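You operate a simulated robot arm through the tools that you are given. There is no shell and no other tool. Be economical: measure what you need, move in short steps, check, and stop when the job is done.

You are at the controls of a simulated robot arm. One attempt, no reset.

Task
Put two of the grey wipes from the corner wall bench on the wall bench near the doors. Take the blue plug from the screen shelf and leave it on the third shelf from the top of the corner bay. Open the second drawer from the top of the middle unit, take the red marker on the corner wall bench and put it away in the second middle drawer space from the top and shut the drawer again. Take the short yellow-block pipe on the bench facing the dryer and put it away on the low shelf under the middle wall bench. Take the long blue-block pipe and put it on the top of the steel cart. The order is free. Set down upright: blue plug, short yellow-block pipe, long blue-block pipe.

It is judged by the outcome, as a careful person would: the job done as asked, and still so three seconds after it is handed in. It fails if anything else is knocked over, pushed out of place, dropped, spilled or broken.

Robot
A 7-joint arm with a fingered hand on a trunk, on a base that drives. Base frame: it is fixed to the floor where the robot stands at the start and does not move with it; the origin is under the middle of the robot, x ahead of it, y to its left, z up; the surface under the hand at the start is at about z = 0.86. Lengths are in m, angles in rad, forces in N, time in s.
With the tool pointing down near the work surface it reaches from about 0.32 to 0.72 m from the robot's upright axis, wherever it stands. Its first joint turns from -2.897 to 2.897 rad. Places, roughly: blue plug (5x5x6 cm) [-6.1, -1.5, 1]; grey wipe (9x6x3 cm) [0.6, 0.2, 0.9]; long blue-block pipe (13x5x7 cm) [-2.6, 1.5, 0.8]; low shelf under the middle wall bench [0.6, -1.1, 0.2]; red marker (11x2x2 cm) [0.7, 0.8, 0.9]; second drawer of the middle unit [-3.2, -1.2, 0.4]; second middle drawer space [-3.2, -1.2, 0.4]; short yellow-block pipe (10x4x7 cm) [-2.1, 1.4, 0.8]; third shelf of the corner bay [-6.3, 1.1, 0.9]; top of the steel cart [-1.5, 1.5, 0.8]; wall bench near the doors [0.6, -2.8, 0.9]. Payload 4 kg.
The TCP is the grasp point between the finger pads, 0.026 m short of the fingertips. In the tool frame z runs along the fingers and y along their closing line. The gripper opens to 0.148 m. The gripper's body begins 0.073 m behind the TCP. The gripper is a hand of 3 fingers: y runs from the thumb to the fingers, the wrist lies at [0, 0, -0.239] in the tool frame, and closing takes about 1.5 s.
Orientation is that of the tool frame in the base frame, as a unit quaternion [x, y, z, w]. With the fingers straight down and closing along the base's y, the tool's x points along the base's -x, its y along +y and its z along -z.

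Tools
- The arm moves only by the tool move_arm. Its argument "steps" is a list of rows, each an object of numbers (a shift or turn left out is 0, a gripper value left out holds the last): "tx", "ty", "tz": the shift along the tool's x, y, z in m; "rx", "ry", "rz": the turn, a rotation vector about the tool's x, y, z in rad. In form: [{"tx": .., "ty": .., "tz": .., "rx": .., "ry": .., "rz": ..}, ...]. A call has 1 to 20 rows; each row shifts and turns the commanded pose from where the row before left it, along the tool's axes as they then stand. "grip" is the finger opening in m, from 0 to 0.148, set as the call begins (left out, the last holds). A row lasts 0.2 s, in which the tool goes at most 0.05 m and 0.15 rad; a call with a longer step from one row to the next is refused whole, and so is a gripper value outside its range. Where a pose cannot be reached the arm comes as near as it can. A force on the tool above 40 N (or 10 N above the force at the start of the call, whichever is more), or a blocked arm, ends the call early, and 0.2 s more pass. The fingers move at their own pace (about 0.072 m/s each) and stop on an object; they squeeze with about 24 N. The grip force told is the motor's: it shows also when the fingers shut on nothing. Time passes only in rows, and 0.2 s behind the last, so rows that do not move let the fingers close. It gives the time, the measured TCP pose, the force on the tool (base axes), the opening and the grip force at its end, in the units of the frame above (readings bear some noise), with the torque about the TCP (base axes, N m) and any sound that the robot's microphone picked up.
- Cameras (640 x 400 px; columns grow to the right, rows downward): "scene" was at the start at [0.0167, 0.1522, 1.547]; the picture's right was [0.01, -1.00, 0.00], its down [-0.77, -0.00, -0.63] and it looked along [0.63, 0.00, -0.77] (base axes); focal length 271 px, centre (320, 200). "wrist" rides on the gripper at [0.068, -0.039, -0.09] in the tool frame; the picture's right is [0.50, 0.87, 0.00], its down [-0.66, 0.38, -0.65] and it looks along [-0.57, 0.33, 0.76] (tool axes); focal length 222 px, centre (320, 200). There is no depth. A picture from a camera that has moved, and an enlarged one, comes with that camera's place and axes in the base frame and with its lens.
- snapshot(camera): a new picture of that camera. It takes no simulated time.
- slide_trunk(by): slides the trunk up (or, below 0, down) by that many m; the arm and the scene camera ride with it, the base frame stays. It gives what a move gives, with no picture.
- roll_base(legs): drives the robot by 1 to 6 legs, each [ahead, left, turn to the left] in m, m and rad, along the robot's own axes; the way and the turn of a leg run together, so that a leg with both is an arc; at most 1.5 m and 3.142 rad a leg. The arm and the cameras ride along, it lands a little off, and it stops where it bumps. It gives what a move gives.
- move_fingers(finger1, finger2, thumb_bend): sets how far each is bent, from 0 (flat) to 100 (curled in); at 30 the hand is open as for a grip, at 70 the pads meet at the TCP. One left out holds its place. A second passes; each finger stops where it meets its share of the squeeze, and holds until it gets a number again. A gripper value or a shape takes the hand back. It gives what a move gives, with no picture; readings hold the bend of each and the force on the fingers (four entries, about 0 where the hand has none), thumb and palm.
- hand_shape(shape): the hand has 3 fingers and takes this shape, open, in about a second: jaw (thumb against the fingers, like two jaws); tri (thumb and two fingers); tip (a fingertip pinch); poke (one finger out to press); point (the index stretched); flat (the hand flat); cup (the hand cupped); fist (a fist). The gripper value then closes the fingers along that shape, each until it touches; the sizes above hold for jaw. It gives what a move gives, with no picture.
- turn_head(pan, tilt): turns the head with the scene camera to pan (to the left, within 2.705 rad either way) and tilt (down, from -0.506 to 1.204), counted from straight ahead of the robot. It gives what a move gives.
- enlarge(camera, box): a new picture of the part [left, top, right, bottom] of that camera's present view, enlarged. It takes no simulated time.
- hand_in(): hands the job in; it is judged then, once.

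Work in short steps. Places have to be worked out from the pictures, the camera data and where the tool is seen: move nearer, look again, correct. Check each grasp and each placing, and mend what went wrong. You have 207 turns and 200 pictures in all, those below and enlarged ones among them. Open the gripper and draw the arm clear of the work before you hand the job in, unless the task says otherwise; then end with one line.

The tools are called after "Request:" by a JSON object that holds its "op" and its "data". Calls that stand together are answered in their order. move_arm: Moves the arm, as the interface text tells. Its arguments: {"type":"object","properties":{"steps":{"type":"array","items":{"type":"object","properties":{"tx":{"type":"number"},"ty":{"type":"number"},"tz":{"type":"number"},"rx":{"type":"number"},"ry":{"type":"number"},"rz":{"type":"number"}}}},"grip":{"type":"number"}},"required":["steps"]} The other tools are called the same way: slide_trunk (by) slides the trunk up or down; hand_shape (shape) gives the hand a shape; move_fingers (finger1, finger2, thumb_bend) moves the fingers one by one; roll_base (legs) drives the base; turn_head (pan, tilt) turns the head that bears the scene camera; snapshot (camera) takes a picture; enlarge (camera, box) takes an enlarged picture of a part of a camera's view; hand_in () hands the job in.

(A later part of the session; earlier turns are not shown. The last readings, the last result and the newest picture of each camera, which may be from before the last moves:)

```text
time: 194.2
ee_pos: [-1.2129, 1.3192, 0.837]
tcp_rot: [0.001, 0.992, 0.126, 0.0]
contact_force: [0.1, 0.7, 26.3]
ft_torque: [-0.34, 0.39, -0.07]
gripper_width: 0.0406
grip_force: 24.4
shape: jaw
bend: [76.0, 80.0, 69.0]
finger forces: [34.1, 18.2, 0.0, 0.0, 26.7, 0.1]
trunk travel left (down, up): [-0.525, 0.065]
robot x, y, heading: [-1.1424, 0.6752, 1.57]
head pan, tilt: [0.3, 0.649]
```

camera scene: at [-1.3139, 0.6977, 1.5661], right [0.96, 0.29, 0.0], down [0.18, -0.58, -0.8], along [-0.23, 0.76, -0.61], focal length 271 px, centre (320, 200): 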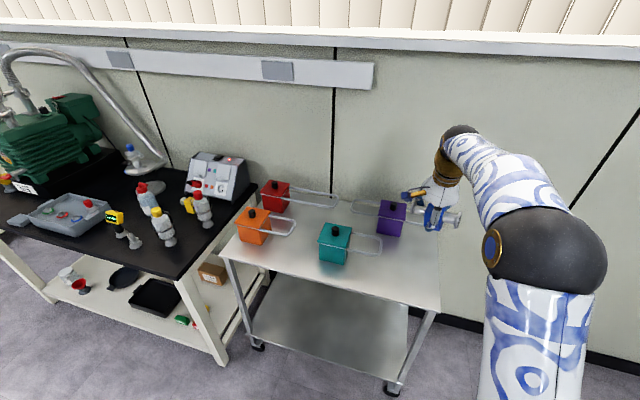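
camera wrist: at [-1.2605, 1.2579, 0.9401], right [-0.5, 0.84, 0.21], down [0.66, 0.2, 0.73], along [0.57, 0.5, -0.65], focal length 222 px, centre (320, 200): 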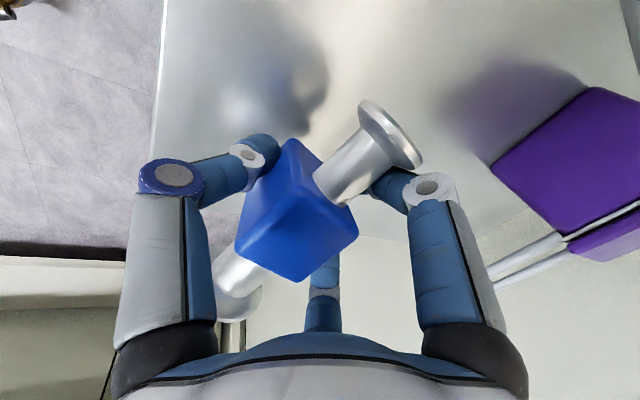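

Contact made. I ease off 2 mm, open, and lift away.

Request:
{"op": "move_arm", "data": {"steps": [{"ty": 0.0007, "tz": -0.0027}, {}]}}

Request:
{"op": "move_arm", "data": {"steps": [{}, {}, {}, {}, {}, {}], "grip": 0.105}}

Request:
{"op": "move_arm", "data": {"steps": [{"tz": -0.03}, {"tz": -0.04}, {"tz": -0.04}, {"tz": -0.04}, {"tz": -0.04}]}}

Request:
{"op": "snapshot", "data": {"camera": "wrist"}}

Request:
{"op": "enlarge", "data": {"camera": "scene", "box": [310, 170, 470, 290]}}

```text
time: 194.8
ee_pos: [-1.2114, 1.3187, 0.8358]
tcp_rot: [0.001, 0.992, 0.125, 0.0]
contact_force: [0.1, 2.2, 13.3]
ft_torque: [-0.13, 0.2, -0.05]
gripper_width: 0.0402
grip_force: 24.2
shape: jaw
bend: [76.0, 80.0, 69.0]
finger forces: [32.6, 17.8, 0.0, 0.0, 24.7, 0.1]
trunk travel left (down, up): [-0.525, 0.065]
robot x, y, heading: [-1.132, 0.6723, 1.567]
head pan, tilt: [0.3, 0.649]
```

```text
time: 196.2
ee_pos: [-1.2129, 1.3195, 0.8376]
tcp_rot: [0.001, 0.992, 0.125, 0.0]
contact_force: [0.4, 4.8, 16.4]
ft_torque: [-0.56, -0.01, 0.01]
gripper_width: 0.1035
grip_force: 0.1
shape: jaw
bend: [28.0, 28.0, 79.0]
finger forces: [0.0, 0.0, 0.0, 0.2, 16.8, 0.0]
trunk travel left (down, up): [-0.525, 0.065]
robot x, y, heading: [-1.1361, 0.6748, 1.571]
head pan, tilt: [0.3, 0.649]
```

```text
time: 197.4
ee_pos: [-1.2113, 1.2721, 1.0205]
tcp_rot: [0.001, 0.992, 0.125, 0.0]
contact_force: [0.1, 0.6, -0.2]
ft_torque: [0.01, 0.0, -0.01]
gripper_width: 0.1049
grip_force: 0.0
shape: jaw
bend: [28.0, 28.0, 75.0]
finger forces: [0.0, 0.0, 0.1, 0.0, 0.1, 0.0]
trunk travel left (down, up): [-0.525, 0.065]
robot x, y, heading: [-1.1395, 0.674, 1.568]
head pan, tilt: [0.3, 0.649]
```

```text
139 pictures are left
camera wrist: at [-1.2801, 1.2097, 1.0976], right [-0.5, 0.84, 0.21], down [0.66, 0.2, 0.73], along [0.57, 0.5, -0.65], focal length 222 px, centre (320, 200)
```

wrist: 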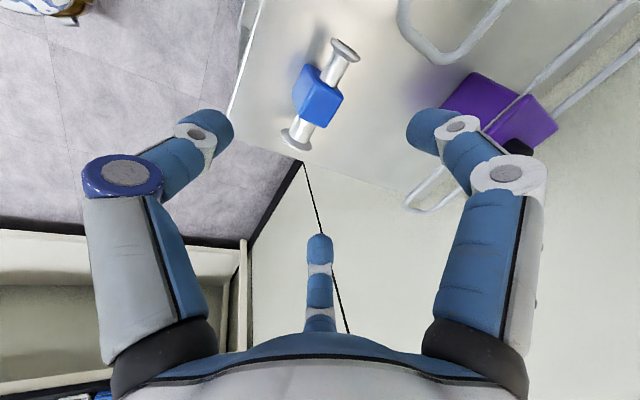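

```text
3.33 times, centred on (390, 230) of scene
camera zoom: at [-1.3137, 0.6965, 1.5662], right [0.96, 0.29, 0.0], down [0.18, -0.58, -0.8], along [-0.23, 0.76, -0.6], focal length 902 px, centre (87, 100)
```

zoom: 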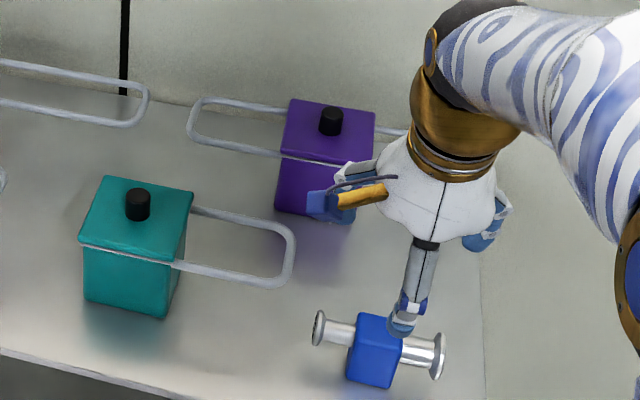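

The blue pipe stands upright on the cart. Now to the yellow one: I back off, drive left, and look from in front of it.

Request:
{"op": "roll_base", "data": {"legs": [[-0.25, 0, 0], [0, 0.95, 0]]}}

Request:
{"op": "turn_head", "data": {"pan": 0.1, "tilt": 0.75}}

Request:
{"op": "snapshot", "data": {"camera": "scene"}}

Request:
{"op": "snapshot", "data": {"camera": "wrist"}}

```text
time: 203.7
ee_pos: [-2.1582, 1.0279, 1.0208]
tcp_rot: [0.003, 0.992, 0.124, 0.002]
contact_force: [0.4, 0.6, -0.4]
ft_torque: [-0.01, -0.01, 0.02]
gripper_width: 0.105
grip_force: 0.1
shape: jaw
bend: [28.0, 28.0, 75.0]
finger forces: [0.0, 0.0, 0.1, 0.0, 0.0, 0.0]
trunk travel left (down, up): [-0.525, 0.065]
robot x, y, heading: [-2.0872, 0.431, 1.565]
head pan, tilt: [0.3, 0.649]
```

```text
time: 204.4
ee_pos: [-2.1576, 1.0285, 1.0209]
tcp_rot: [0.003, 0.992, 0.125, 0.0]
contact_force: [-0.4, -0.4, -0.3]
ft_torque: [0.01, -0.04, -0.02]
gripper_width: 0.1048
grip_force: 0.0
shape: jaw
bend: [28.0, 28.0, 75.0]
finger forces: [0.0, 0.0, 0.0, 0.1, 0.0, 0.0]
trunk travel left (down, up): [-0.525, 0.065]
robot x, y, heading: [-2.0839, 0.426, 1.57]
head pan, tilt: [0.099, 0.75]
```

```text
137 pictures are left
camera scene: at [-2.2447, 0.4528, 1.5576], right [1.0, 0.09, 0.0], down [0.06, -0.68, -0.73], along [-0.07, 0.73, -0.68], focal length 271 px, centre (320, 200)
```

scene: 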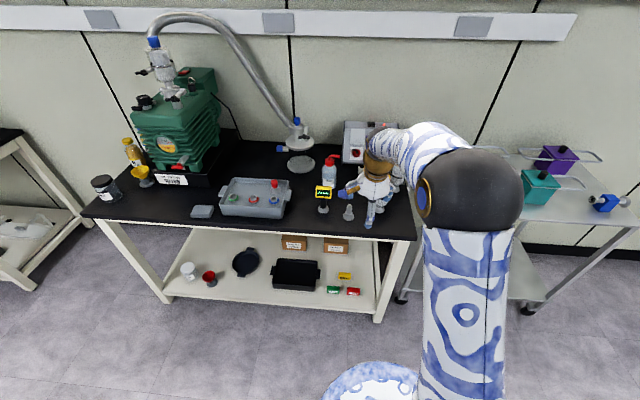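

```text
136 pictures are left
camera wrist: at [-2.2262, 0.9666, 1.0973], right [-0.5, 0.84, 0.21], down [0.66, 0.2, 0.73], along [0.57, 0.5, -0.65], focal length 222 px, centre (320, 200)
```

wrist: 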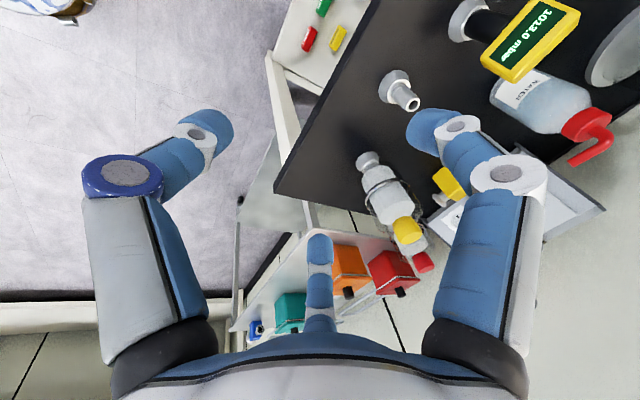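

My arm hides the pipe. I raise the hand and look from further left.

Request:
{"op": "move_arm", "data": {"steps": [{"ty": 0.0099, "tz": -0.0388}, {"ty": 0.0099, "tz": -0.0388}, {"ty": 0.0099, "tz": -0.0388}]}}

Request:
{"op": "roll_base", "data": {"legs": [[0.3, 0.35, 0]]}}

Request:
{"op": "turn_head", "data": {"pan": -0.4, "tilt": 0.75}}

Request:
{"op": "snapshot", "data": {"camera": "scene"}}

Request:
{"op": "snapshot", "data": {"camera": "wrist"}}

```text
time: 205.2
ee_pos: [-2.1575, 1.0279, 1.1395]
tcp_rot: [0.004, 0.992, 0.124, 0.0]
contact_force: [-0.2, 0.3, -0.4]
ft_torque: [0.01, 0.0, 0.01]
gripper_width: 0.1048
grip_force: 0.0
shape: jaw
bend: [28.0, 28.0, 75.0]
finger forces: [0.0, 0.0, 0.0, 0.0, 0.1, 0.1]
trunk travel left (down, up): [-0.525, 0.065]
robot x, y, heading: [-2.0844, 0.4299, 1.566]
head pan, tilt: [0.099, 0.75]
```

```text
time: 208.0
ee_pos: [-2.5089, 1.3276, 1.1398]
tcp_rot: [0.003, 0.992, 0.124, 0.001]
contact_force: [0.1, -0.1, 0.2]
ft_torque: [0.03, 0.02, 0.0]
gripper_width: 0.1049
grip_force: 0.0
shape: jaw
bend: [28.0, 28.0, 75.0]
finger forces: [0.0, 0.0, 0.0, 0.0, 0.1, 0.0]
trunk travel left (down, up): [-0.525, 0.065]
robot x, y, heading: [-2.4371, 0.726, 1.568]
head pan, tilt: [0.099, 0.75]
```

```text
time: 208.9
ee_pos: [-2.5096, 1.3278, 1.1411]
tcp_rot: [0.002, 0.992, 0.124, 0.0]
contact_force: [-1.3, -0.2, 0.0]
ft_torque: [0.03, -0.01, 0.01]
gripper_width: 0.1047
grip_force: 0.1
shape: jaw
bend: [28.0, 28.0, 75.0]
finger forces: [0.0, 0.0, 0.1, 0.0, 0.0, 0.1]
trunk travel left (down, up): [-0.525, 0.065]
robot x, y, heading: [-2.4331, 0.7263, 1.561]
head pan, tilt: [-0.4, 0.75]
```

```text
135 pictures are left
camera scene: at [-2.5557, 0.7454, 1.5576], right [0.92, -0.39, 0.0], down [-0.27, -0.63, -0.73], along [0.29, 0.67, -0.68], focal length 271 px, centre (320, 200)
```

scene: 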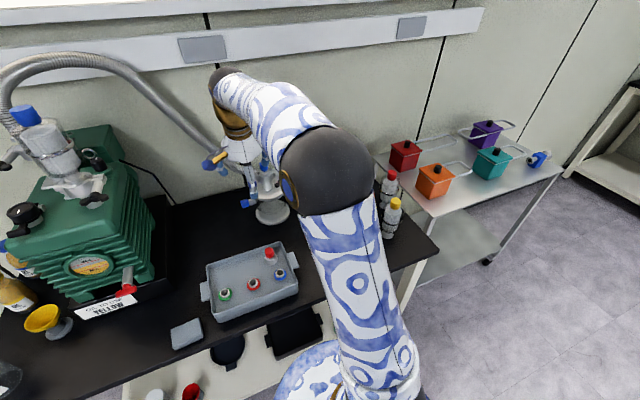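

```text
134 pictures are left
camera wrist: at [-2.5782, 1.2651, 1.2173], right [-0.5, 0.84, 0.21], down [0.66, 0.2, 0.73], along [0.57, 0.5, -0.65], focal length 222 px, centre (320, 200)
```

wrist: 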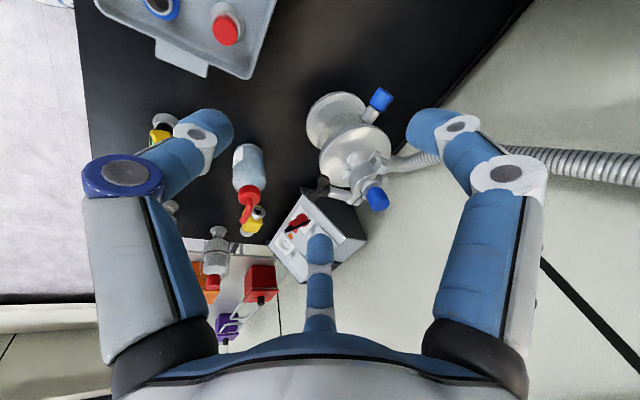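

I move right so the wrist camera (which looks right-ahead) sees the yellow pipe.

Request:
{"op": "roll_base", "data": {"legs": [[-0.08, -0.27, 0]]}}

Request:
{"op": "snapshot", "data": {"camera": "wrist"}}

Request:
{"op": "turn_head", "data": {"pan": 0.1, "tilt": 0.85}}

Request:
{"op": "snapshot", "data": {"camera": "scene"}}

```text
time: 210.9
ee_pos: [-2.2376, 1.2459, 1.1398]
tcp_rot: [0.003, 0.992, 0.124, 0.0]
contact_force: [0.2, -0.3, -0.8]
ft_torque: [-0.02, 0.02, -0.02]
gripper_width: 0.1047
grip_force: 0.0
shape: jaw
bend: [28.0, 28.0, 75.0]
finger forces: [0.1, 0.1, 0.1, 0.0, 0.1, 0.0]
trunk travel left (down, up): [-0.525, 0.065]
robot x, y, heading: [-2.1614, 0.6455, 1.566]
head pan, tilt: [-0.4, 0.75]
```

```text
133 pictures are left
camera wrist: at [-2.3053, 1.184, 1.2174], right [-0.5, 0.84, 0.21], down [0.66, 0.2, 0.73], along [0.57, 0.5, -0.65], focal length 222 px, centre (320, 200)
```

wrist: 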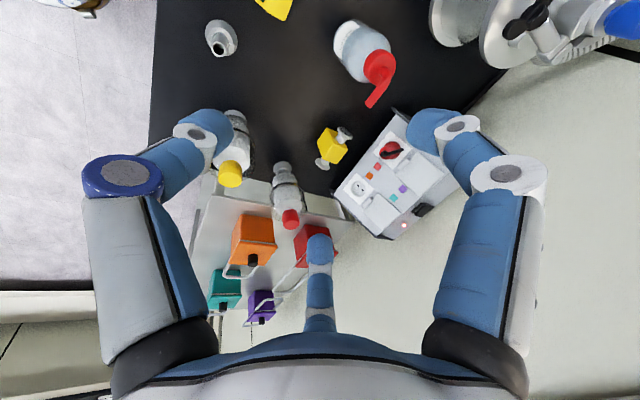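

```text
time: 211.8
ee_pos: [-2.2381, 1.2465, 1.1399]
tcp_rot: [0.002, 0.992, 0.124, 0.0]
contact_force: [0.4, 0.8, -0.9]
ft_torque: [0.0, -0.02, -0.01]
gripper_width: 0.1048
grip_force: 0.0
shape: jaw
bend: [28.0, 28.0, 75.0]
finger forces: [0.0, 0.1, 0.0, 0.0, 0.0, 0.0]
trunk travel left (down, up): [-0.525, 0.065]
robot x, y, heading: [-2.1658, 0.6432, 1.569]
head pan, tilt: [0.099, 0.85]
```

```text
132 pictures are left
camera scene: at [-2.3237, 0.666, 1.5496], right [1.0, 0.09, 0.0], down [0.07, -0.75, -0.66], along [-0.06, 0.66, -0.75], focal length 271 px, centre (320, 200)
```

scene: 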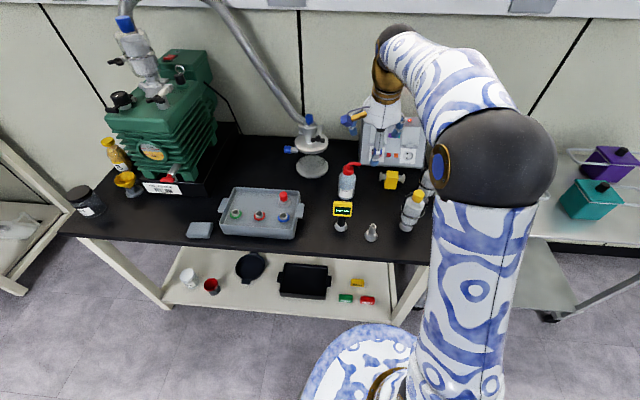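

Request:
{"op": "enlarge", "data": {"camera": "wrist", "box": [200, 90, 420, 230]}}

Request:
{"op": "enlarge", "data": {"camera": "scene", "box": [320, 130, 450, 240]}}

```text
2.86 times, centred on (310, 160) of wrist
camera zoom: at [-2.3056, 1.1841, 1.2173], right [-0.5, 0.84, 0.21], down [0.66, 0.2, 0.73], along [0.57, 0.5, -0.65], focal length 635 px, centre (349, 314)
```

zoom: 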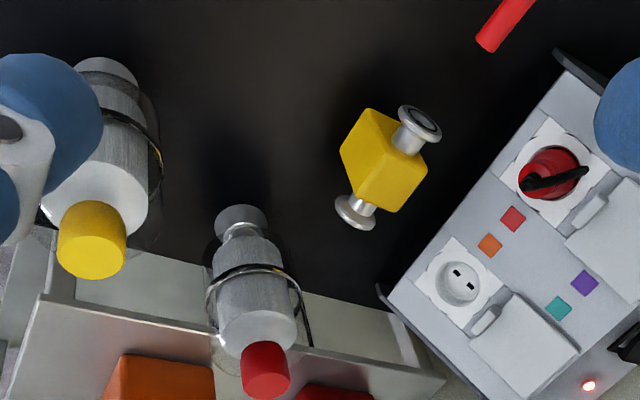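

```text
3.64 times, centred on (385, 185) of scene
camera zoom: at [-2.3237, 0.666, 1.5496], right [1.0, 0.09, 0.0], down [0.07, -0.75, -0.66], along [-0.06, 0.66, -0.75], focal length 984 px, centre (84, 254)
```

zoom: 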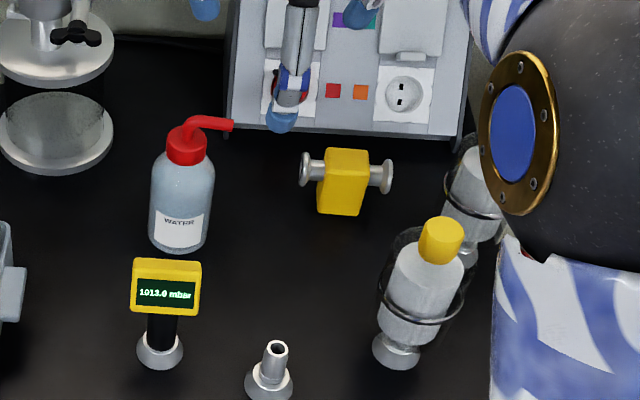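

The yellow block's centre is about (-2.125, 1.418). I untilt the hand, move above it at height, then come down to 0.96 and check against the bottles and console.

Request:
{"op": "move_arm", "data": {"steps": [{"rx": 0.125}, {"rx": 0.125}, {"tx": -0.0226, "ty": 0.0343}, {"tx": -0.0226, "ty": 0.0343}, {"tx": -0.0226, "ty": 0.0343}, {"tx": -0.0226, "ty": 0.0343}, {"tx": -0.0226, "ty": 0.0343}, {"tz": 0.04}, {"tz": 0.04}, {"tz": 0.04}, {"tz": 0.03}], "grip": 0.095}}

Request:
{"op": "snapshot", "data": {"camera": "wrist"}}

Request:
{"op": "snapshot", "data": {"camera": "scene"}}

```text
time: 214.2
ee_pos: [-2.149, 1.3117, 0.9728]
tcp_rot: [0.003, 1.0, 0.0, 0.001]
contact_force: [0.9, 0.2, 0.1]
ft_torque: [-0.03, 0.0, 0.0]
gripper_width: 0.0956
grip_force: 0.1
shape: jaw
bend: [30.0, 30.0, 70.0]
finger forces: [0.0, 0.0, 0.1, 0.0, 0.0, 0.0]
out of reach, approached as far as the arm can: row 4, 5, 6, 7
trunk travel left (down, up): [-0.525, 0.065]
robot x, y, heading: [-2.1666, 0.6435, 1.566]
head pan, tilt: [0.099, 0.85]
```

```text
129 pictures are left
camera wrist: at [-2.2172, 1.2712, 1.0614], right [-0.5, 0.87, 0.0], down [0.66, 0.37, 0.65], along [0.57, 0.32, -0.76], focal length 222 px, centre (320, 200)
```

wrist: 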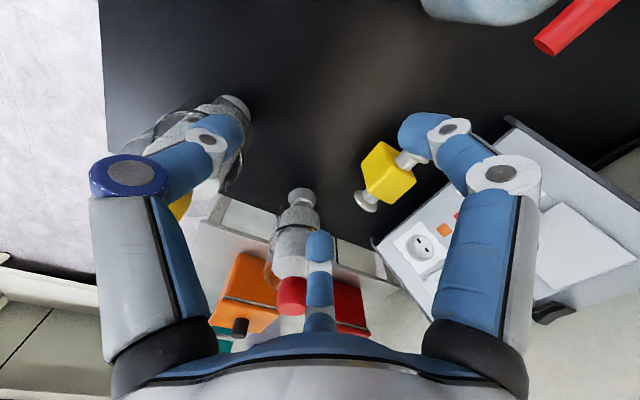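

```text
128 pictures are left
camera scene: at [-2.3237, 0.6661, 1.5496], right [1.0, 0.09, 0.0], down [0.07, -0.75, -0.66], along [-0.06, 0.66, -0.75], focal length 271 px, centre (320, 200)
```

scene: 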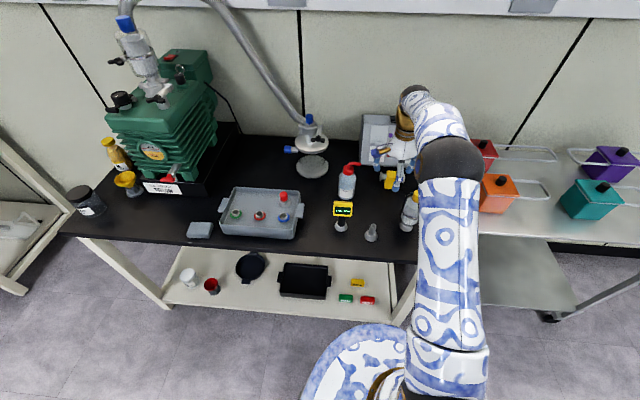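

The arm ran out of reach at y=1.31. I go back up, roll ahead 0.12, and re-aim.

Request:
{"op": "move_arm", "data": {"steps": [{"tz": -0.04}, {"tz": -0.04}, {"tz": -0.04}, {"tz": -0.03}]}}

Request:
{"op": "roll_base", "data": {"legs": [[0.107, 0, 0]]}}

Request:
{"op": "snapshot", "data": {"camera": "wrist"}}

```text
time: 215.2
ee_pos: [-2.15, 1.3125, 1.1219]
tcp_rot: [0.002, 1.0, -0.001, 0.0]
contact_force: [-0.1, -0.2, 0.4]
ft_torque: [0.01, -0.02, 0.0]
gripper_width: 0.0951
grip_force: 0.1
shape: jaw
bend: [30.0, 30.0, 70.0]
finger forces: [0.0, 0.0, 0.0, 0.1, 0.1, 0.1]
trunk travel left (down, up): [-0.525, 0.065]
robot x, y, heading: [-2.165, 0.6437, 1.564]
head pan, tilt: [0.099, 0.85]
```

```text
time: 216.4
ee_pos: [-2.1502, 1.4211, 1.1212]
tcp_rot: [0.004, 1.0, 0.0, 0.0]
contact_force: [0.4, -0.1, -0.5]
ft_torque: [-0.01, -0.01, -0.01]
gripper_width: 0.0955
grip_force: 0.2
shape: jaw
bend: [30.0, 30.0, 70.0]
finger forces: [0.0, 0.1, 0.0, 0.0, 0.0, 0.0]
trunk travel left (down, up): [-0.525, 0.065]
robot x, y, heading: [-2.1677, 0.756, 1.563]
head pan, tilt: [0.099, 0.85]
```

```text
127 pictures are left
camera wrist: at [-2.2176, 1.3807, 1.2109], right [-0.49, 0.87, 0.0], down [0.66, 0.37, 0.65], along [0.57, 0.32, -0.76], focal length 222 px, centre (320, 200)
```

wrist: 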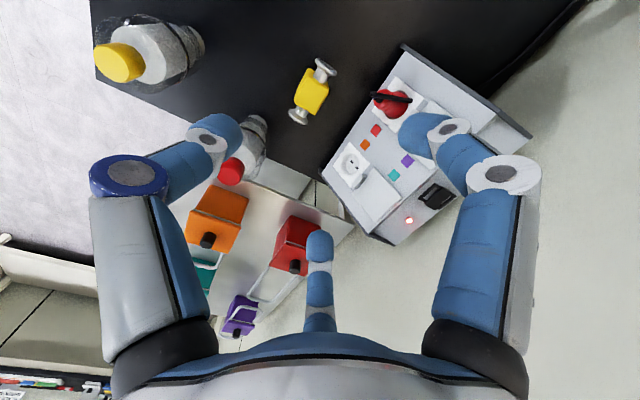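

Pipe centre confirmed at (-2.126, 1.416). I align and descend.

Request:
{"op": "move_arm", "data": {"steps": [{"tx": -0.024, "ty": -0.005}, {"tz": 0.04}, {"tz": 0.04}, {"tz": 0.04}, {"tz": 0.04}, {"tz": 0.04}]}}

Request:
{"op": "snapshot", "data": {"camera": "wrist"}}

Request:
{"op": "snapshot", "data": {"camera": "scene"}}

```text
time: 217.8
ee_pos: [-2.125, 1.4153, 0.9218]
tcp_rot: [0.004, 1.0, 0.001, 0.001]
contact_force: [-0.4, 0.2, 0.0]
ft_torque: [-0.01, 0.03, 0.0]
gripper_width: 0.0954
grip_force: 0.1
shape: jaw
bend: [30.0, 30.0, 70.0]
finger forces: [0.0, 0.0, 0.0, 0.1, 0.0, 0.0]
trunk travel left (down, up): [-0.525, 0.065]
robot x, y, heading: [-2.1636, 0.7565, 1.567]
head pan, tilt: [0.099, 0.85]
```

```text
126 pictures are left
camera wrist: at [-2.1937, 1.3746, 1.0111], right [-0.49, 0.87, 0.0], down [0.66, 0.37, 0.65], along [0.57, 0.32, -0.76], focal length 222 px, centre (320, 200)
```

wrist: 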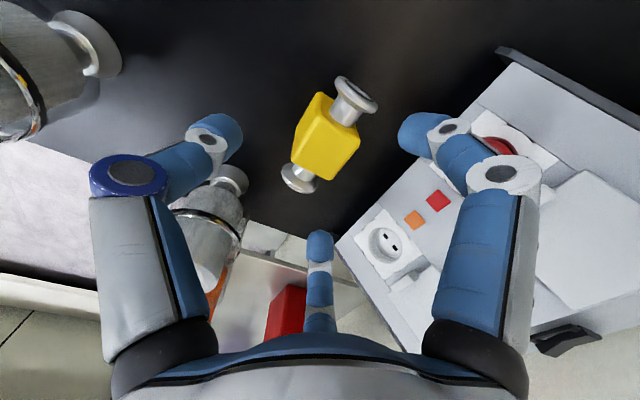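

```text
125 pictures are left
camera scene: at [-2.323, 0.7746, 1.5496], right [1.0, 0.09, 0.0], down [0.07, -0.75, -0.66], along [-0.06, 0.66, -0.75], focal length 271 px, centre (320, 200)
```

scene: 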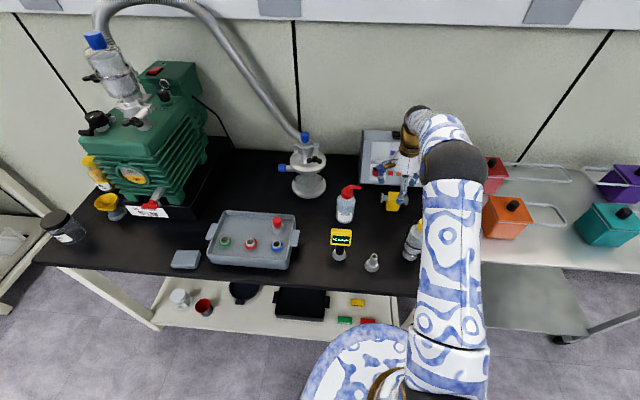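

I narrow the opening a little for clearance from the console, go down to the pipe and close.

Request:
{"op": "move_arm", "data": {"steps": [{"ty": -0.004}, {"tz": 0.03}, {"tz": 0.03}, {"tz": 0.021}], "grip": 0.082}}

Request:
{"op": "move_arm", "data": {"steps": [{}, {}, {}, {}, {}, {}, {}], "grip": 0.0}}

Request:
{"op": "snapshot", "data": {"camera": "wrist"}}

```text
time: 218.8
ee_pos: [-2.1248, 1.4116, 0.8386]
tcp_rot: [0.003, 1.0, 0.001, 0.0]
contact_force: [0.7, 0.4, -0.7]
ft_torque: [0.02, 0.02, 0.02]
gripper_width: 0.0824
grip_force: 0.0
shape: jaw
bend: [34.0, 34.0, 70.0]
finger forces: [0.0, 0.0, 0.1, 0.1, 0.0, 0.1]
trunk travel left (down, up): [-0.525, 0.065]
robot x, y, heading: [-2.1626, 0.7581, 1.561]
head pan, tilt: [0.099, 0.85]
```

```text
time: 220.4
ee_pos: [-2.1247, 1.4129, 0.8403]
tcp_rot: [0.003, 1.0, 0.0, 0.0]
contact_force: [0.8, -0.3, 0.3]
ft_torque: [-0.03, 0.0, -0.02]
gripper_width: 0.042
grip_force: 24.2
shape: jaw
bend: [77.0, 77.0, 70.0]
finger forces: [20.6, 19.6, 0.0, 0.1, 22.0, 0.0]
trunk travel left (down, up): [-0.525, 0.065]
robot x, y, heading: [-2.1686, 0.7552, 1.561]
head pan, tilt: [0.099, 0.85]
```

```text
124 pictures are left
camera wrist: at [-2.193, 1.3716, 0.93], right [-0.49, 0.87, 0.0], down [0.66, 0.37, 0.65], along [0.57, 0.32, -0.76], focal length 222 px, centre (320, 200)
```

wrist: 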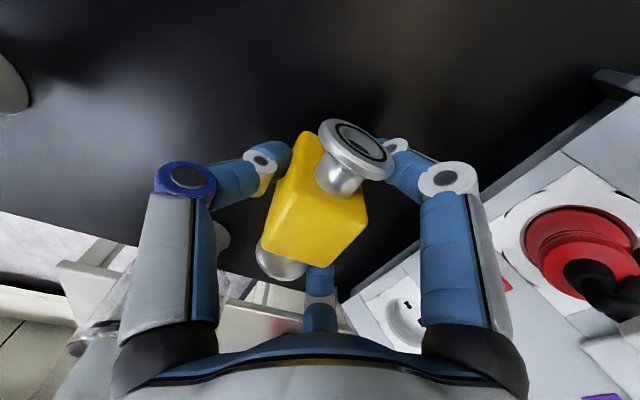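

Symmetric, firm grip. Lift straight up, then back off.

Request:
{"op": "move_arm", "data": {"steps": [{"tz": -0.03}, {"tz": -0.04}, {"tz": -0.04}, {"tz": -0.04}, {"tz": -0.04}, {"tz": -0.04}, {"tz": -0.04}]}}

Request:
{"op": "roll_base", "data": {"legs": [[-0.5, 0, 0]]}}

Request:
{"op": "snapshot", "data": {"camera": "wrist"}}

Request:
{"op": "snapshot", "data": {"camera": "scene"}}

```text
time: 222.0
ee_pos: [-2.1245, 1.4116, 1.1121]
tcp_rot: [0.004, 1.0, 0.0, 0.0]
contact_force: [-0.2, 0.2, -2.7]
ft_torque: [0.02, -0.03, -0.02]
gripper_width: 0.0415
grip_force: 23.7
shape: jaw
bend: [77.0, 77.0, 70.0]
finger forces: [20.9, 20.1, 0.0, 0.1, 21.9, 0.1]
trunk travel left (down, up): [-0.525, 0.065]
robot x, y, heading: [-2.1614, 0.7529, 1.564]
head pan, tilt: [0.099, 0.85]
```

```text
time: 225.0
ee_pos: [-2.1289, 0.9092, 1.1113]
tcp_rot: [0.003, 1.0, 0.0, 0.0]
contact_force: [0.2, -1.1, -2.7]
ft_torque: [-0.01, 0.01, 0.01]
gripper_width: 0.0419
grip_force: 23.8
shape: jaw
bend: [77.0, 77.0, 70.0]
finger forces: [21.0, 20.1, 0.0, 0.0, 21.8, 0.0]
trunk travel left (down, up): [-0.525, 0.065]
robot x, y, heading: [-2.1689, 0.2522, 1.56]
head pan, tilt: [0.099, 0.85]
```

```text
123 pictures are left
camera wrist: at [-2.1961, 0.869, 1.2005], right [-0.49, 0.87, 0.0], down [0.66, 0.37, 0.65], along [0.57, 0.32, -0.76], focal length 222 px, centre (320, 200)
```

wrist: 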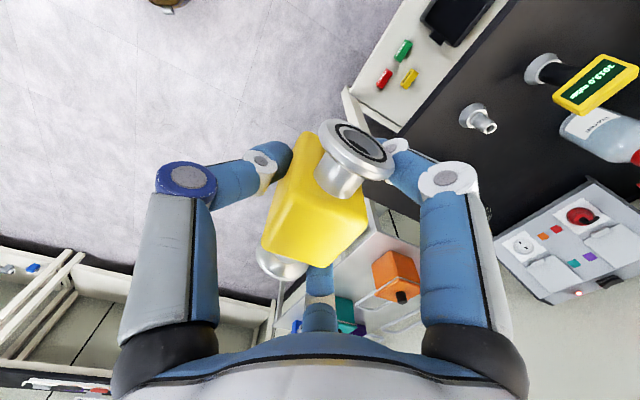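

```text
122 pictures are left
camera scene: at [-2.3265, 0.2727, 1.5496], right [1.0, 0.09, 0.0], down [0.07, -0.75, -0.66], along [-0.06, 0.66, -0.75], focal length 271 px, centre (320, 200)
```

scene: 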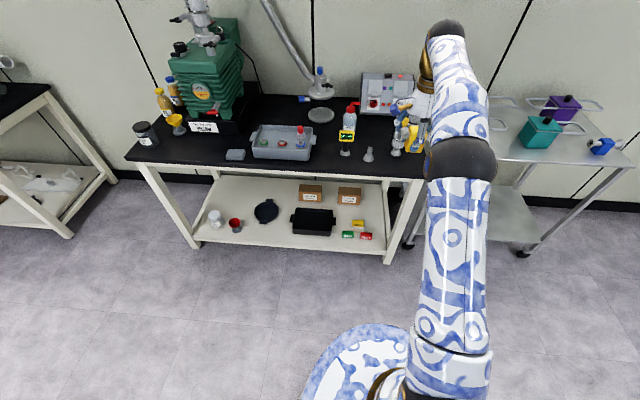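

Now the low shelf under the middle wall bench: turn to face it, drive there and look.

Request:
{"op": "roll_base", "data": {"legs": [[0, 0, -1.56], [1.5, 0, 0], [0, -1.3, 0]]}}

Request:
{"op": "turn_head", "data": {"pan": 0.0, "tilt": 0.7}}

Request:
{"op": "snapshot", "data": {"camera": "scene"}}

```text
time: 242.3
ee_pos: [-0.0539, -1.1241, 1.11]
tcp_rot: [0.717, 0.697, -0.001, 0.0]
contact_force: [0.0, 0.6, -2.5]
ft_torque: [-0.02, 0.0, -0.02]
gripper_width: 0.0413
grip_force: 23.6
shape: jaw
bend: [77.0, 77.0, 70.0]
finger forces: [21.1, 20.4, 0.0, 0.0, 21.2, 0.0]
trunk travel left (down, up): [-0.525, 0.065]
robot x, y, heading: [-0.7132, -1.0695, -0.028]
head pan, tilt: [0.099, 0.85]
```

```text
time: 243.0
ee_pos: [-0.0551, -1.1248, 1.1108]
tcp_rot: [0.718, 0.696, 0.0, -0.001]
contact_force: [0.5, 0.2, -1.3]
ft_torque: [0.0, 0.06, 0.01]
gripper_width: 0.0413
grip_force: 24.7
shape: jaw
bend: [77.0, 77.0, 70.0]
finger forces: [21.2, 20.4, 0.0, 0.0, 21.2, 0.0]
trunk travel left (down, up): [-0.525, 0.065]
robot x, y, heading: [-0.7106, -1.0707, -0.025]
head pan, tilt: [0.0, 0.7]
```

```text
121 pictures are left
camera scene: at [-0.6803, -0.9191, 1.5618], right [-0.03, -1.0, 0.0], down [-0.64, 0.02, -0.76], along [0.76, -0.02, -0.64], focal length 271 px, centre (320, 200)
```

scene: 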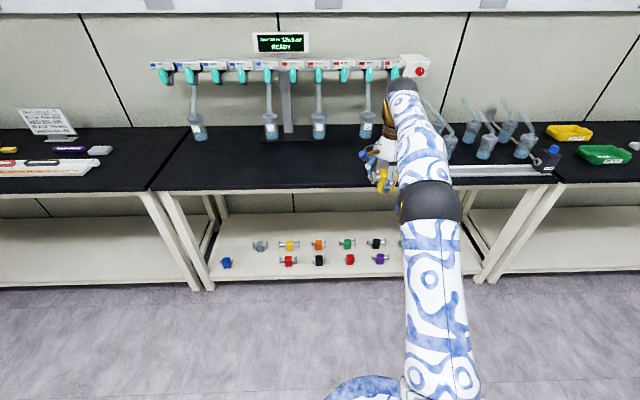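

Request:
{"op": "enlarge", "data": {"camera": "scene", "box": [180, 190, 500, 300]}}

```text
2.00 times, centred on (340, 245) of scene
camera zoom: at [-0.6803, -0.9191, 1.5618], right [-0.03, -1.0, 0.0], down [-0.64, 0.02, -0.76], along [0.76, -0.02, -0.64], focal length 541 px, centre (280, 110)
```

zoom: 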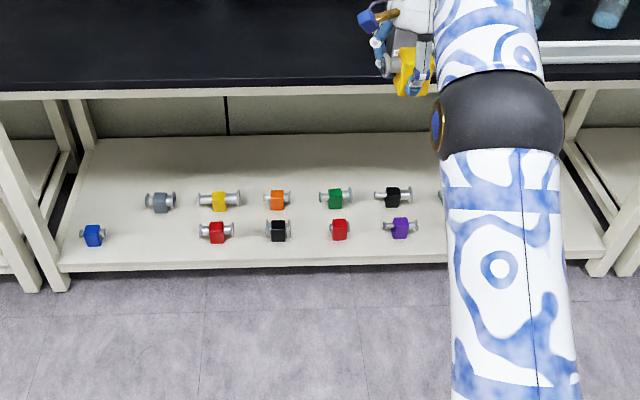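

The shelf keeps short pipes in the front row, with an empty slot between the blue and red ones at about (0.33, -0.57). I line up in front of it, outside the bench edge (x≈0.22), and lower the trunk.

Request:
{"op": "roll_base", "data": {"legs": [[0.1, 0.557, 0.025]]}}

Request:
{"op": "slide_trunk", "data": {"by": -0.4}}

Request:
{"op": "slide_trunk", "data": {"by": -0.11}}

Request:
{"op": "turn_head", "data": {"pan": 0.1, "tilt": 0.5}}

Request:
{"op": "snapshot", "data": {"camera": "scene"}}

Request:
{"op": "snapshot", "data": {"camera": "wrist"}}

```text
time: 246.3
ee_pos: [0.055, -0.551, 1.1099]
tcp_rot: [0.708, 0.706, 0.0, -0.001]
contact_force: [0.2, -0.2, -3.0]
ft_torque: [0.01, -0.02, -0.01]
gripper_width: 0.0411
grip_force: 23.8
shape: jaw
bend: [77.0, 77.0, 70.0]
finger forces: [21.2, 20.6, 0.0, 0.1, 21.2, 0.0]
trunk travel left (down, up): [-0.525, 0.065]
robot x, y, heading: [-0.5991, -0.5149, -0.0]
head pan, tilt: [0.0, 0.7]
```

```text
time: 250.1
ee_pos: [0.0543, -0.5499, 0.7106]
tcp_rot: [0.707, 0.707, -0.001, 0.0]
contact_force: [-0.7, 0.1, -3.7]
ft_torque: [-0.03, 0.03, -0.03]
gripper_width: 0.0414
grip_force: 24.6
shape: jaw
bend: [77.0, 77.0, 70.0]
finger forces: [21.3, 20.5, 0.1, 0.1, 21.2, 0.0]
trunk travel left (down, up): [-0.125, 0.465]
robot x, y, heading: [-0.5999, -0.5121, 0.003]
head pan, tilt: [0.0, 0.7]
```

```text
time: 251.5
ee_pos: [0.0558, -0.5503, 0.6022]
tcp_rot: [0.708, 0.706, 0.0, 0.0]
contact_force: [0.9, -0.5, -2.4]
ft_torque: [0.04, -0.01, 0.0]
gripper_width: 0.041
grip_force: 23.8
shape: jaw
bend: [77.0, 77.0, 70.0]
finger forces: [21.3, 20.4, 0.0, 0.1, 21.2, 0.0]
trunk travel left (down, up): [-0.015, 0.575]
robot x, y, heading: [-0.6003, -0.5155, -0.007]
head pan, tilt: [0.0, 0.7]
```

```text
time: 252.2
ee_pos: [0.0551, -0.5505, 0.6004]
tcp_rot: [0.708, 0.706, 0.0, 0.0]
contact_force: [0.3, 0.6, -1.9]
ft_torque: [0.02, 0.01, -0.01]
gripper_width: 0.0416
grip_force: 23.7
shape: jaw
bend: [77.0, 77.0, 70.0]
finger forces: [21.3, 20.4, 0.0, 0.0, 21.2, 0.1]
trunk travel left (down, up): [-0.015, 0.575]
robot x, y, heading: [-0.6034, -0.5119, -0.003]
head pan, tilt: [0.099, 0.499]
```

```text
119 pictures are left
camera scene: at [-0.5709, -0.3538, 1.0695], right [0.1, -1.0, 0.0], down [-0.48, -0.05, -0.88], along [0.87, 0.09, -0.48], focal length 271 px, centre (320, 200)
```

scene: 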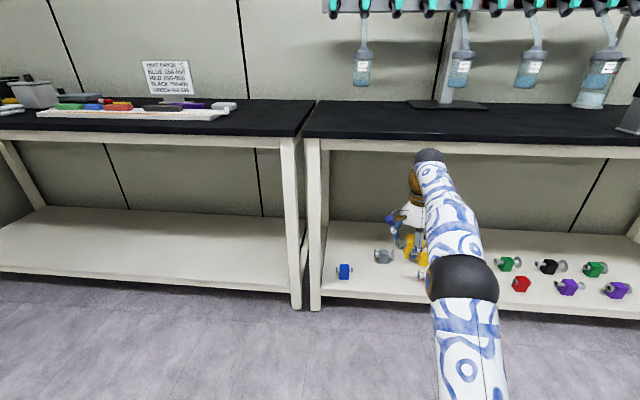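

```text
118 pictures are left
camera wrist: at [0.0154, -0.485, 0.6904], right [0.87, 0.5, 0.0], down [0.38, -0.66, 0.65], along [0.33, -0.57, -0.76], focal length 222 px, centre (320, 200)
```

wrist: 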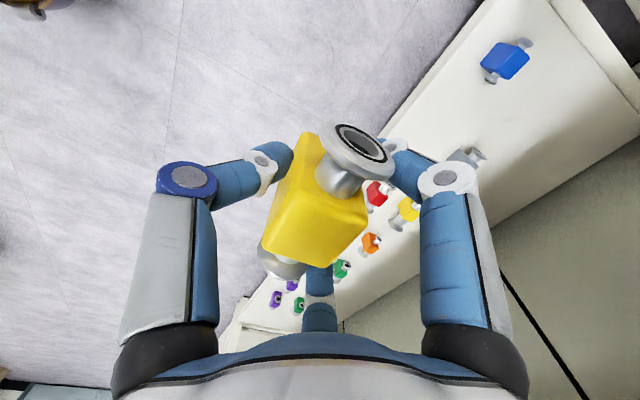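

Triangulation gives shelf height ≈0.15, with the row at x≈0.365; the empty slot is at y≈-0.563. I lower the arm in front of the bench to z≈0.27 and check.

Request:
{"op": "move_arm", "data": {"steps": [{"tz": 0.04}, {"tz": 0.04}, {"tz": 0.04}, {"tz": 0.04}, {"tz": 0.04}, {"tz": 0.04}, {"tz": 0.04}, {"tz": 0.04}]}}

Request:
{"op": "turn_head", "data": {"pan": 0.0, "tilt": 0.6}}

Request:
{"op": "snapshot", "data": {"camera": "scene"}}

Request:
{"op": "snapshot", "data": {"camera": "wrist"}}

```text
time: 254.1
ee_pos: [0.0557, -0.5515, 0.2817]
tcp_rot: [0.708, 0.706, -0.001, 0.0]
contact_force: [-0.5, 1.1, -2.2]
ft_torque: [-0.03, 0.01, 0.02]
gripper_width: 0.041
grip_force: 24.2
shape: jaw
bend: [77.0, 77.0, 70.0]
finger forces: [21.4, 20.8, 0.0, 0.0, 21.2, 0.1]
trunk travel left (down, up): [-0.015, 0.575]
robot x, y, heading: [-0.602, -0.5147, -0.002]
head pan, tilt: [0.099, 0.499]
```

```text
time: 254.7
ee_pos: [0.0563, -0.5501, 0.2812]
tcp_rot: [0.707, 0.707, 0.001, 0.0]
contact_force: [0.2, 0.0, -2.1]
ft_torque: [-0.05, -0.01, -0.01]
gripper_width: 0.0409
grip_force: 24.3
shape: jaw
bend: [77.0, 77.0, 70.0]
finger forces: [21.5, 20.9, 0.0, 0.1, 21.2, 0.0]
trunk travel left (down, up): [-0.015, 0.575]
robot x, y, heading: [-0.6046, -0.514, 0.002]
head pan, tilt: [0.0, 0.6]
```

```text
117 pictures are left
camera scene: at [-0.573, -0.3628, 1.0605], right [0.0, -1.0, 0.0], down [-0.56, 0.0, -0.83], along [0.83, 0.0, -0.56], focal length 271 px, centre (320, 200)
```

scene: 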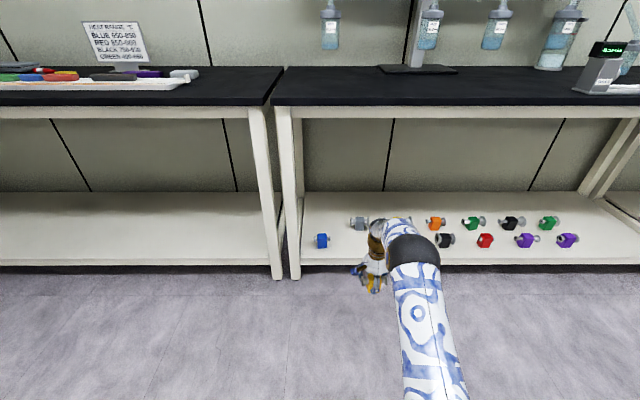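

```text
116 pictures are left
camera wrist: at [0.0163, -0.485, 0.3709], right [0.87, 0.5, 0.0], down [0.38, -0.66, 0.65], along [0.33, -0.57, -0.76], focal length 222 px, centre (320, 200)
```

wrist: 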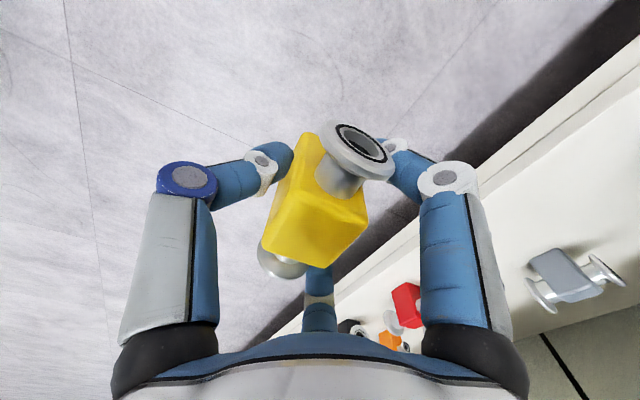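

Elbow and wrist are well below the bench's apron (z≈0.8). I roll in 0.2 first and check.

Request:
{"op": "roll_base", "data": {"legs": [[0.2, -0.012, 0]]}}

Request:
{"op": "snapshot", "data": {"camera": "scene"}}

Request:
{"op": "snapshot", "data": {"camera": "wrist"}}

```text
time: 256.3
ee_pos: [0.2582, -0.5626, 0.2813]
tcp_rot: [0.708, 0.707, 0.0, 0.0]
contact_force: [-0.4, -0.6, -2.4]
ft_torque: [0.02, -0.01, -0.02]
gripper_width: 0.0412
grip_force: 23.7
shape: jaw
bend: [77.0, 77.0, 70.0]
finger forces: [21.5, 20.8, 0.1, 0.0, 21.2, 0.0]
trunk travel left (down, up): [-0.015, 0.575]
robot x, y, heading: [-0.3999, -0.5272, -0.003]
head pan, tilt: [0.0, 0.6]
```

```text
115 pictures are left
camera scene: at [-0.3706, -0.3751, 1.0605], right [0.0, -1.0, 0.0], down [-0.57, 0.0, -0.82], along [0.82, 0.0, -0.57], focal length 271 px, centre (320, 200)
```

scene: 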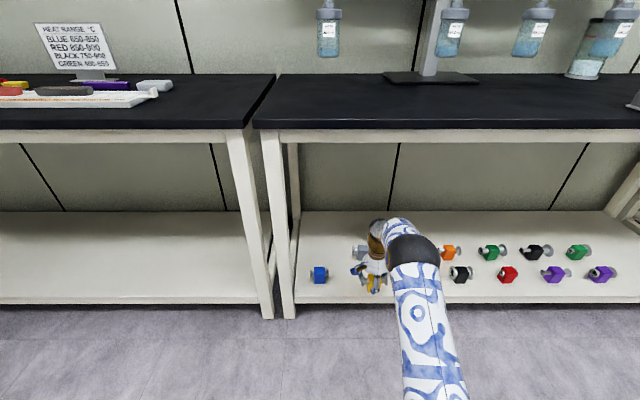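

```text
114 pictures are left
camera wrist: at [0.2188, -0.4967, 0.3707], right [0.87, 0.5, 0.0], down [0.38, -0.66, 0.65], along [0.33, -0.57, -0.76], focal length 222 px, centre (320, 200)
```

wrist: 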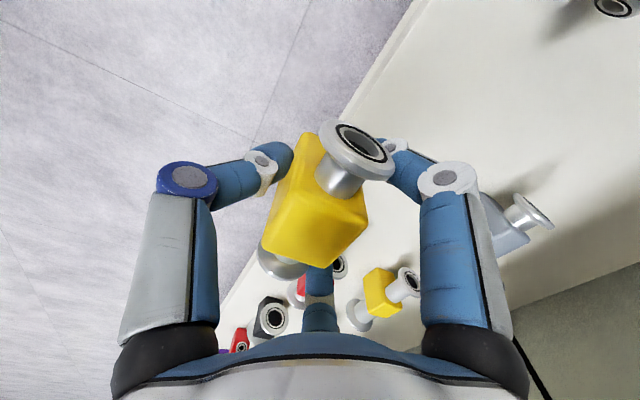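

Everything clears. I move in 0.1 m more and lower stepwise.

Request:
{"op": "move_arm", "data": {"steps": [{"ty": 0.035}, {"ty": 0.035}, {"ty": 0.03}, {"tz": 0.03}, {"tz": 0.03}, {"tz": 0.012}]}}

Request:
{"op": "snapshot", "data": {"camera": "scene"}}

Request:
{"op": "snapshot", "data": {"camera": "wrist"}}

```text
time: 257.7
ee_pos: [0.3094, -0.5625, 0.2111]
tcp_rot: [0.707, 0.707, 0.001, 0.0]
contact_force: [0.1, -0.2, -0.2]
ft_torque: [0.03, 0.0, -0.01]
gripper_width: 0.0411
grip_force: 24.7
shape: jaw
bend: [77.0, 77.0, 70.0]
finger forces: [21.3, 20.8, 0.0, 0.1, 20.9, 0.0]
out of reach, approached as far as the arm can: row 2, 3, 5
trunk travel left (down, up): [-0.015, 0.575]
robot x, y, heading: [-0.399, -0.5275, 0.003]
head pan, tilt: [0.0, 0.6]
```

```text
113 pictures are left
camera scene: at [-0.3707, -0.3751, 1.0605], right [0.0, -1.0, 0.0], down [-0.57, 0.0, -0.82], along [0.82, 0.0, -0.57], focal length 271 px, centre (320, 200)
```

scene: 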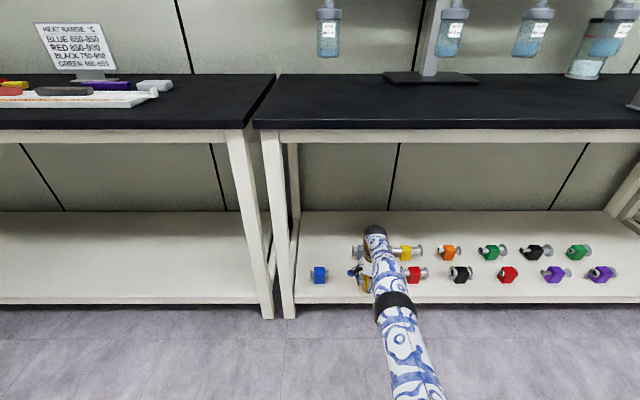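

```text
112 pictures are left
camera wrist: at [0.2712, -0.496, 0.3013], right [0.87, 0.5, 0.0], down [0.38, -0.66, 0.65], along [0.33, -0.57, -0.76], focal length 222 px, centre (320, 200)
```

wrist: 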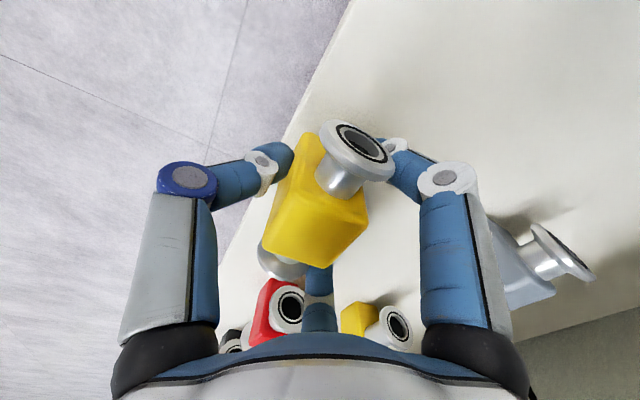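

Reach limit reached at x=0.309. I raise 2 cm and roll the base 5 cm ahead.

Request:
{"op": "move_arm", "data": {"steps": [{"tz": -0.02}]}}

Request:
{"op": "roll_base", "data": {"legs": [[0.055, 0, 0]]}}

Request:
{"op": "move_arm", "data": {"steps": [{"tz": 0.01}, {"tz": 0.01}, {}]}}

Request:
{"op": "snapshot", "data": {"camera": "wrist"}}

```text
time: 258.1
ee_pos: [0.3129, -0.5614, 0.2314]
tcp_rot: [0.707, 0.707, 0.0, -0.001]
contact_force: [0.4, 0.5, -2.3]
ft_torque: [-0.01, 0.01, 0.05]
gripper_width: 0.0411
grip_force: 24.0
shape: jaw
bend: [77.0, 78.0, 70.0]
finger forces: [21.5, 20.9, 0.1, 0.0, 21.1, 0.0]
trunk travel left (down, up): [-0.015, 0.575]
robot x, y, heading: [-0.3976, -0.5286, 0.002]
head pan, tilt: [0.0, 0.6]
```

```text
time: 259.1
ee_pos: [0.3669, -0.5607, 0.2317]
tcp_rot: [0.707, 0.707, -0.001, 0.0]
contact_force: [0.2, -0.3, -2.7]
ft_torque: [0.0, 0.0, 0.0]
gripper_width: 0.0413
grip_force: 23.6
shape: jaw
bend: [77.0, 78.0, 70.0]
finger forces: [21.5, 20.9, 0.0, 0.0, 21.0, 0.1]
trunk travel left (down, up): [-0.015, 0.575]
robot x, y, heading: [-0.3435, -0.5289, -0.001]
head pan, tilt: [0.0, 0.6]
```

```text
time: 259.9
ee_pos: [0.3658, -0.5615, 0.2112]
tcp_rot: [0.707, 0.707, 0.0, 0.0]
contact_force: [-0.9, -0.5, -2.9]
ft_torque: [0.0, 0.01, 0.02]
gripper_width: 0.041
grip_force: 24.0
shape: jaw
bend: [77.0, 78.0, 70.0]
finger forces: [21.4, 20.9, 0.1, 0.0, 20.9, 0.0]
trunk travel left (down, up): [-0.015, 0.575]
robot x, y, heading: [-0.3479, -0.5239, -0.0]
head pan, tilt: [0.0, 0.6]
```

```text
111 pictures are left
camera wrist: at [0.3262, -0.4953, 0.3013], right [0.87, 0.5, 0.0], down [0.38, -0.66, 0.65], along [0.33, -0.57, -0.76], focal length 222 px, centre (320, 200)
```

wrist: 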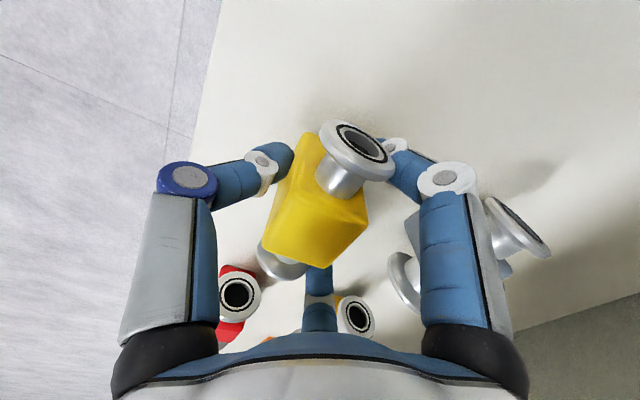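

Over the slot. Lowering in small steps until contact.

Request:
{"op": "move_arm", "data": {"steps": [{"tz": 0.004}, {"tz": 0.004}, {}]}}

Request:
{"op": "move_arm", "data": {"steps": [{"tz": 0.003}, {}]}}

Request:
{"op": "move_arm", "data": {"steps": [{"tz": 0.003}, {}]}}

```text
time: 260.7
ee_pos: [0.3635, -0.561, 0.2038]
tcp_rot: [0.707, 0.708, 0.0, -0.002]
contact_force: [0.1, -0.3, -2.5]
ft_torque: [0.03, 0.03, 0.0]
gripper_width: 0.0408
grip_force: 24.2
shape: jaw
bend: [77.0, 78.0, 70.0]
finger forces: [21.4, 20.9, 0.0, 0.0, 20.9, 0.0]
out of reach, approached as far as the arm can: row 1
trunk travel left (down, up): [-0.015, 0.575]
robot x, y, heading: [-0.3462, -0.524, -0.001]
head pan, tilt: [0.0, 0.6]
```

```text
time: 261.3
ee_pos: [0.362, -0.5615, 0.2007]
tcp_rot: [0.707, 0.707, 0.0, 0.0]
contact_force: [0.3, 0.7, -2.3]
ft_torque: [0.02, 0.0, 0.03]
gripper_width: 0.0412
grip_force: 23.6
shape: jaw
bend: [77.0, 78.0, 70.0]
finger forces: [21.4, 20.9, 0.0, 0.0, 20.9, 0.0]
trunk travel left (down, up): [-0.015, 0.575]
robot x, y, heading: [-0.3446, -0.5297, -0.0]
head pan, tilt: [0.0, 0.6]
```

```text
time: 261.9
ee_pos: [0.3643, -0.5615, 0.1994]
tcp_rot: [0.708, 0.706, 0.001, 0.001]
contact_force: [0.6, -0.2, 6.6]
ft_torque: [-0.08, 0.12, 0.03]
gripper_width: 0.041
grip_force: 23.8
shape: jaw
bend: [77.0, 78.0, 70.0]
finger forces: [23.5, 23.1, 0.0, 0.0, 22.3, 0.0]
trunk travel left (down, up): [-0.015, 0.575]
robot x, y, heading: [-0.3412, -0.5287, -0.001]
head pan, tilt: [0.0, 0.6]
```

Contact. Open and rise.

Request:
{"op": "move_arm", "data": {"steps": [{}, {}, {}, {}, {}], "grip": 0.085}}

Request:
{"op": "move_arm", "data": {"steps": [{"tz": -0.03}, {"tz": -0.035}, {"tz": -0.035}]}}

Request:
{"op": "snapshot", "data": {"camera": "wrist"}}

```text
time: 263.1
ee_pos: [0.3625, -0.5612, 0.1998]
tcp_rot: [0.707, 0.707, 0.0, 0.0]
contact_force: [0.2, -0.9, 0.3]
ft_torque: [-0.01, -0.02, 0.01]
gripper_width: 0.0842
grip_force: 0.0
shape: jaw
bend: [33.0, 33.0, 70.0]
finger forces: [0.0, 0.1, 0.0, 0.1, 0.0, 0.1]
trunk travel left (down, up): [-0.015, 0.575]
robot x, y, heading: [-0.3455, -0.5253, -0.002]
head pan, tilt: [0.0, 0.6]
```

```text
time: 263.9
ee_pos: [0.3627, -0.5619, 0.2974]
tcp_rot: [0.707, 0.707, -0.001, -0.001]
contact_force: [-0.1, -0.5, -0.2]
ft_torque: [-0.03, -0.01, -0.02]
gripper_width: 0.0842
grip_force: 0.1
shape: jaw
bend: [33.0, 33.0, 70.0]
finger forces: [0.1, 0.0, 0.1, 0.0, 0.0, 0.0]
trunk travel left (down, up): [-0.015, 0.575]
robot x, y, heading: [-0.3475, -0.5245, -0.0]
head pan, tilt: [0.0, 0.6]
```

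```text
110 pictures are left
camera wrist: at [0.3236, -0.4956, 0.3873], right [0.87, 0.5, 0.0], down [0.38, -0.66, 0.65], along [0.33, -0.57, -0.76], focal length 222 px, centre (320, 200)
```

wrist: 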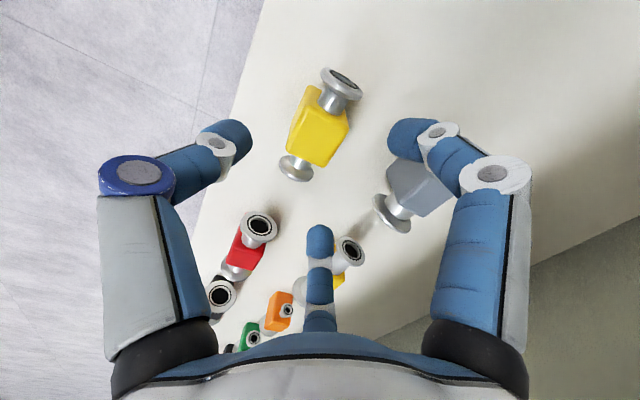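

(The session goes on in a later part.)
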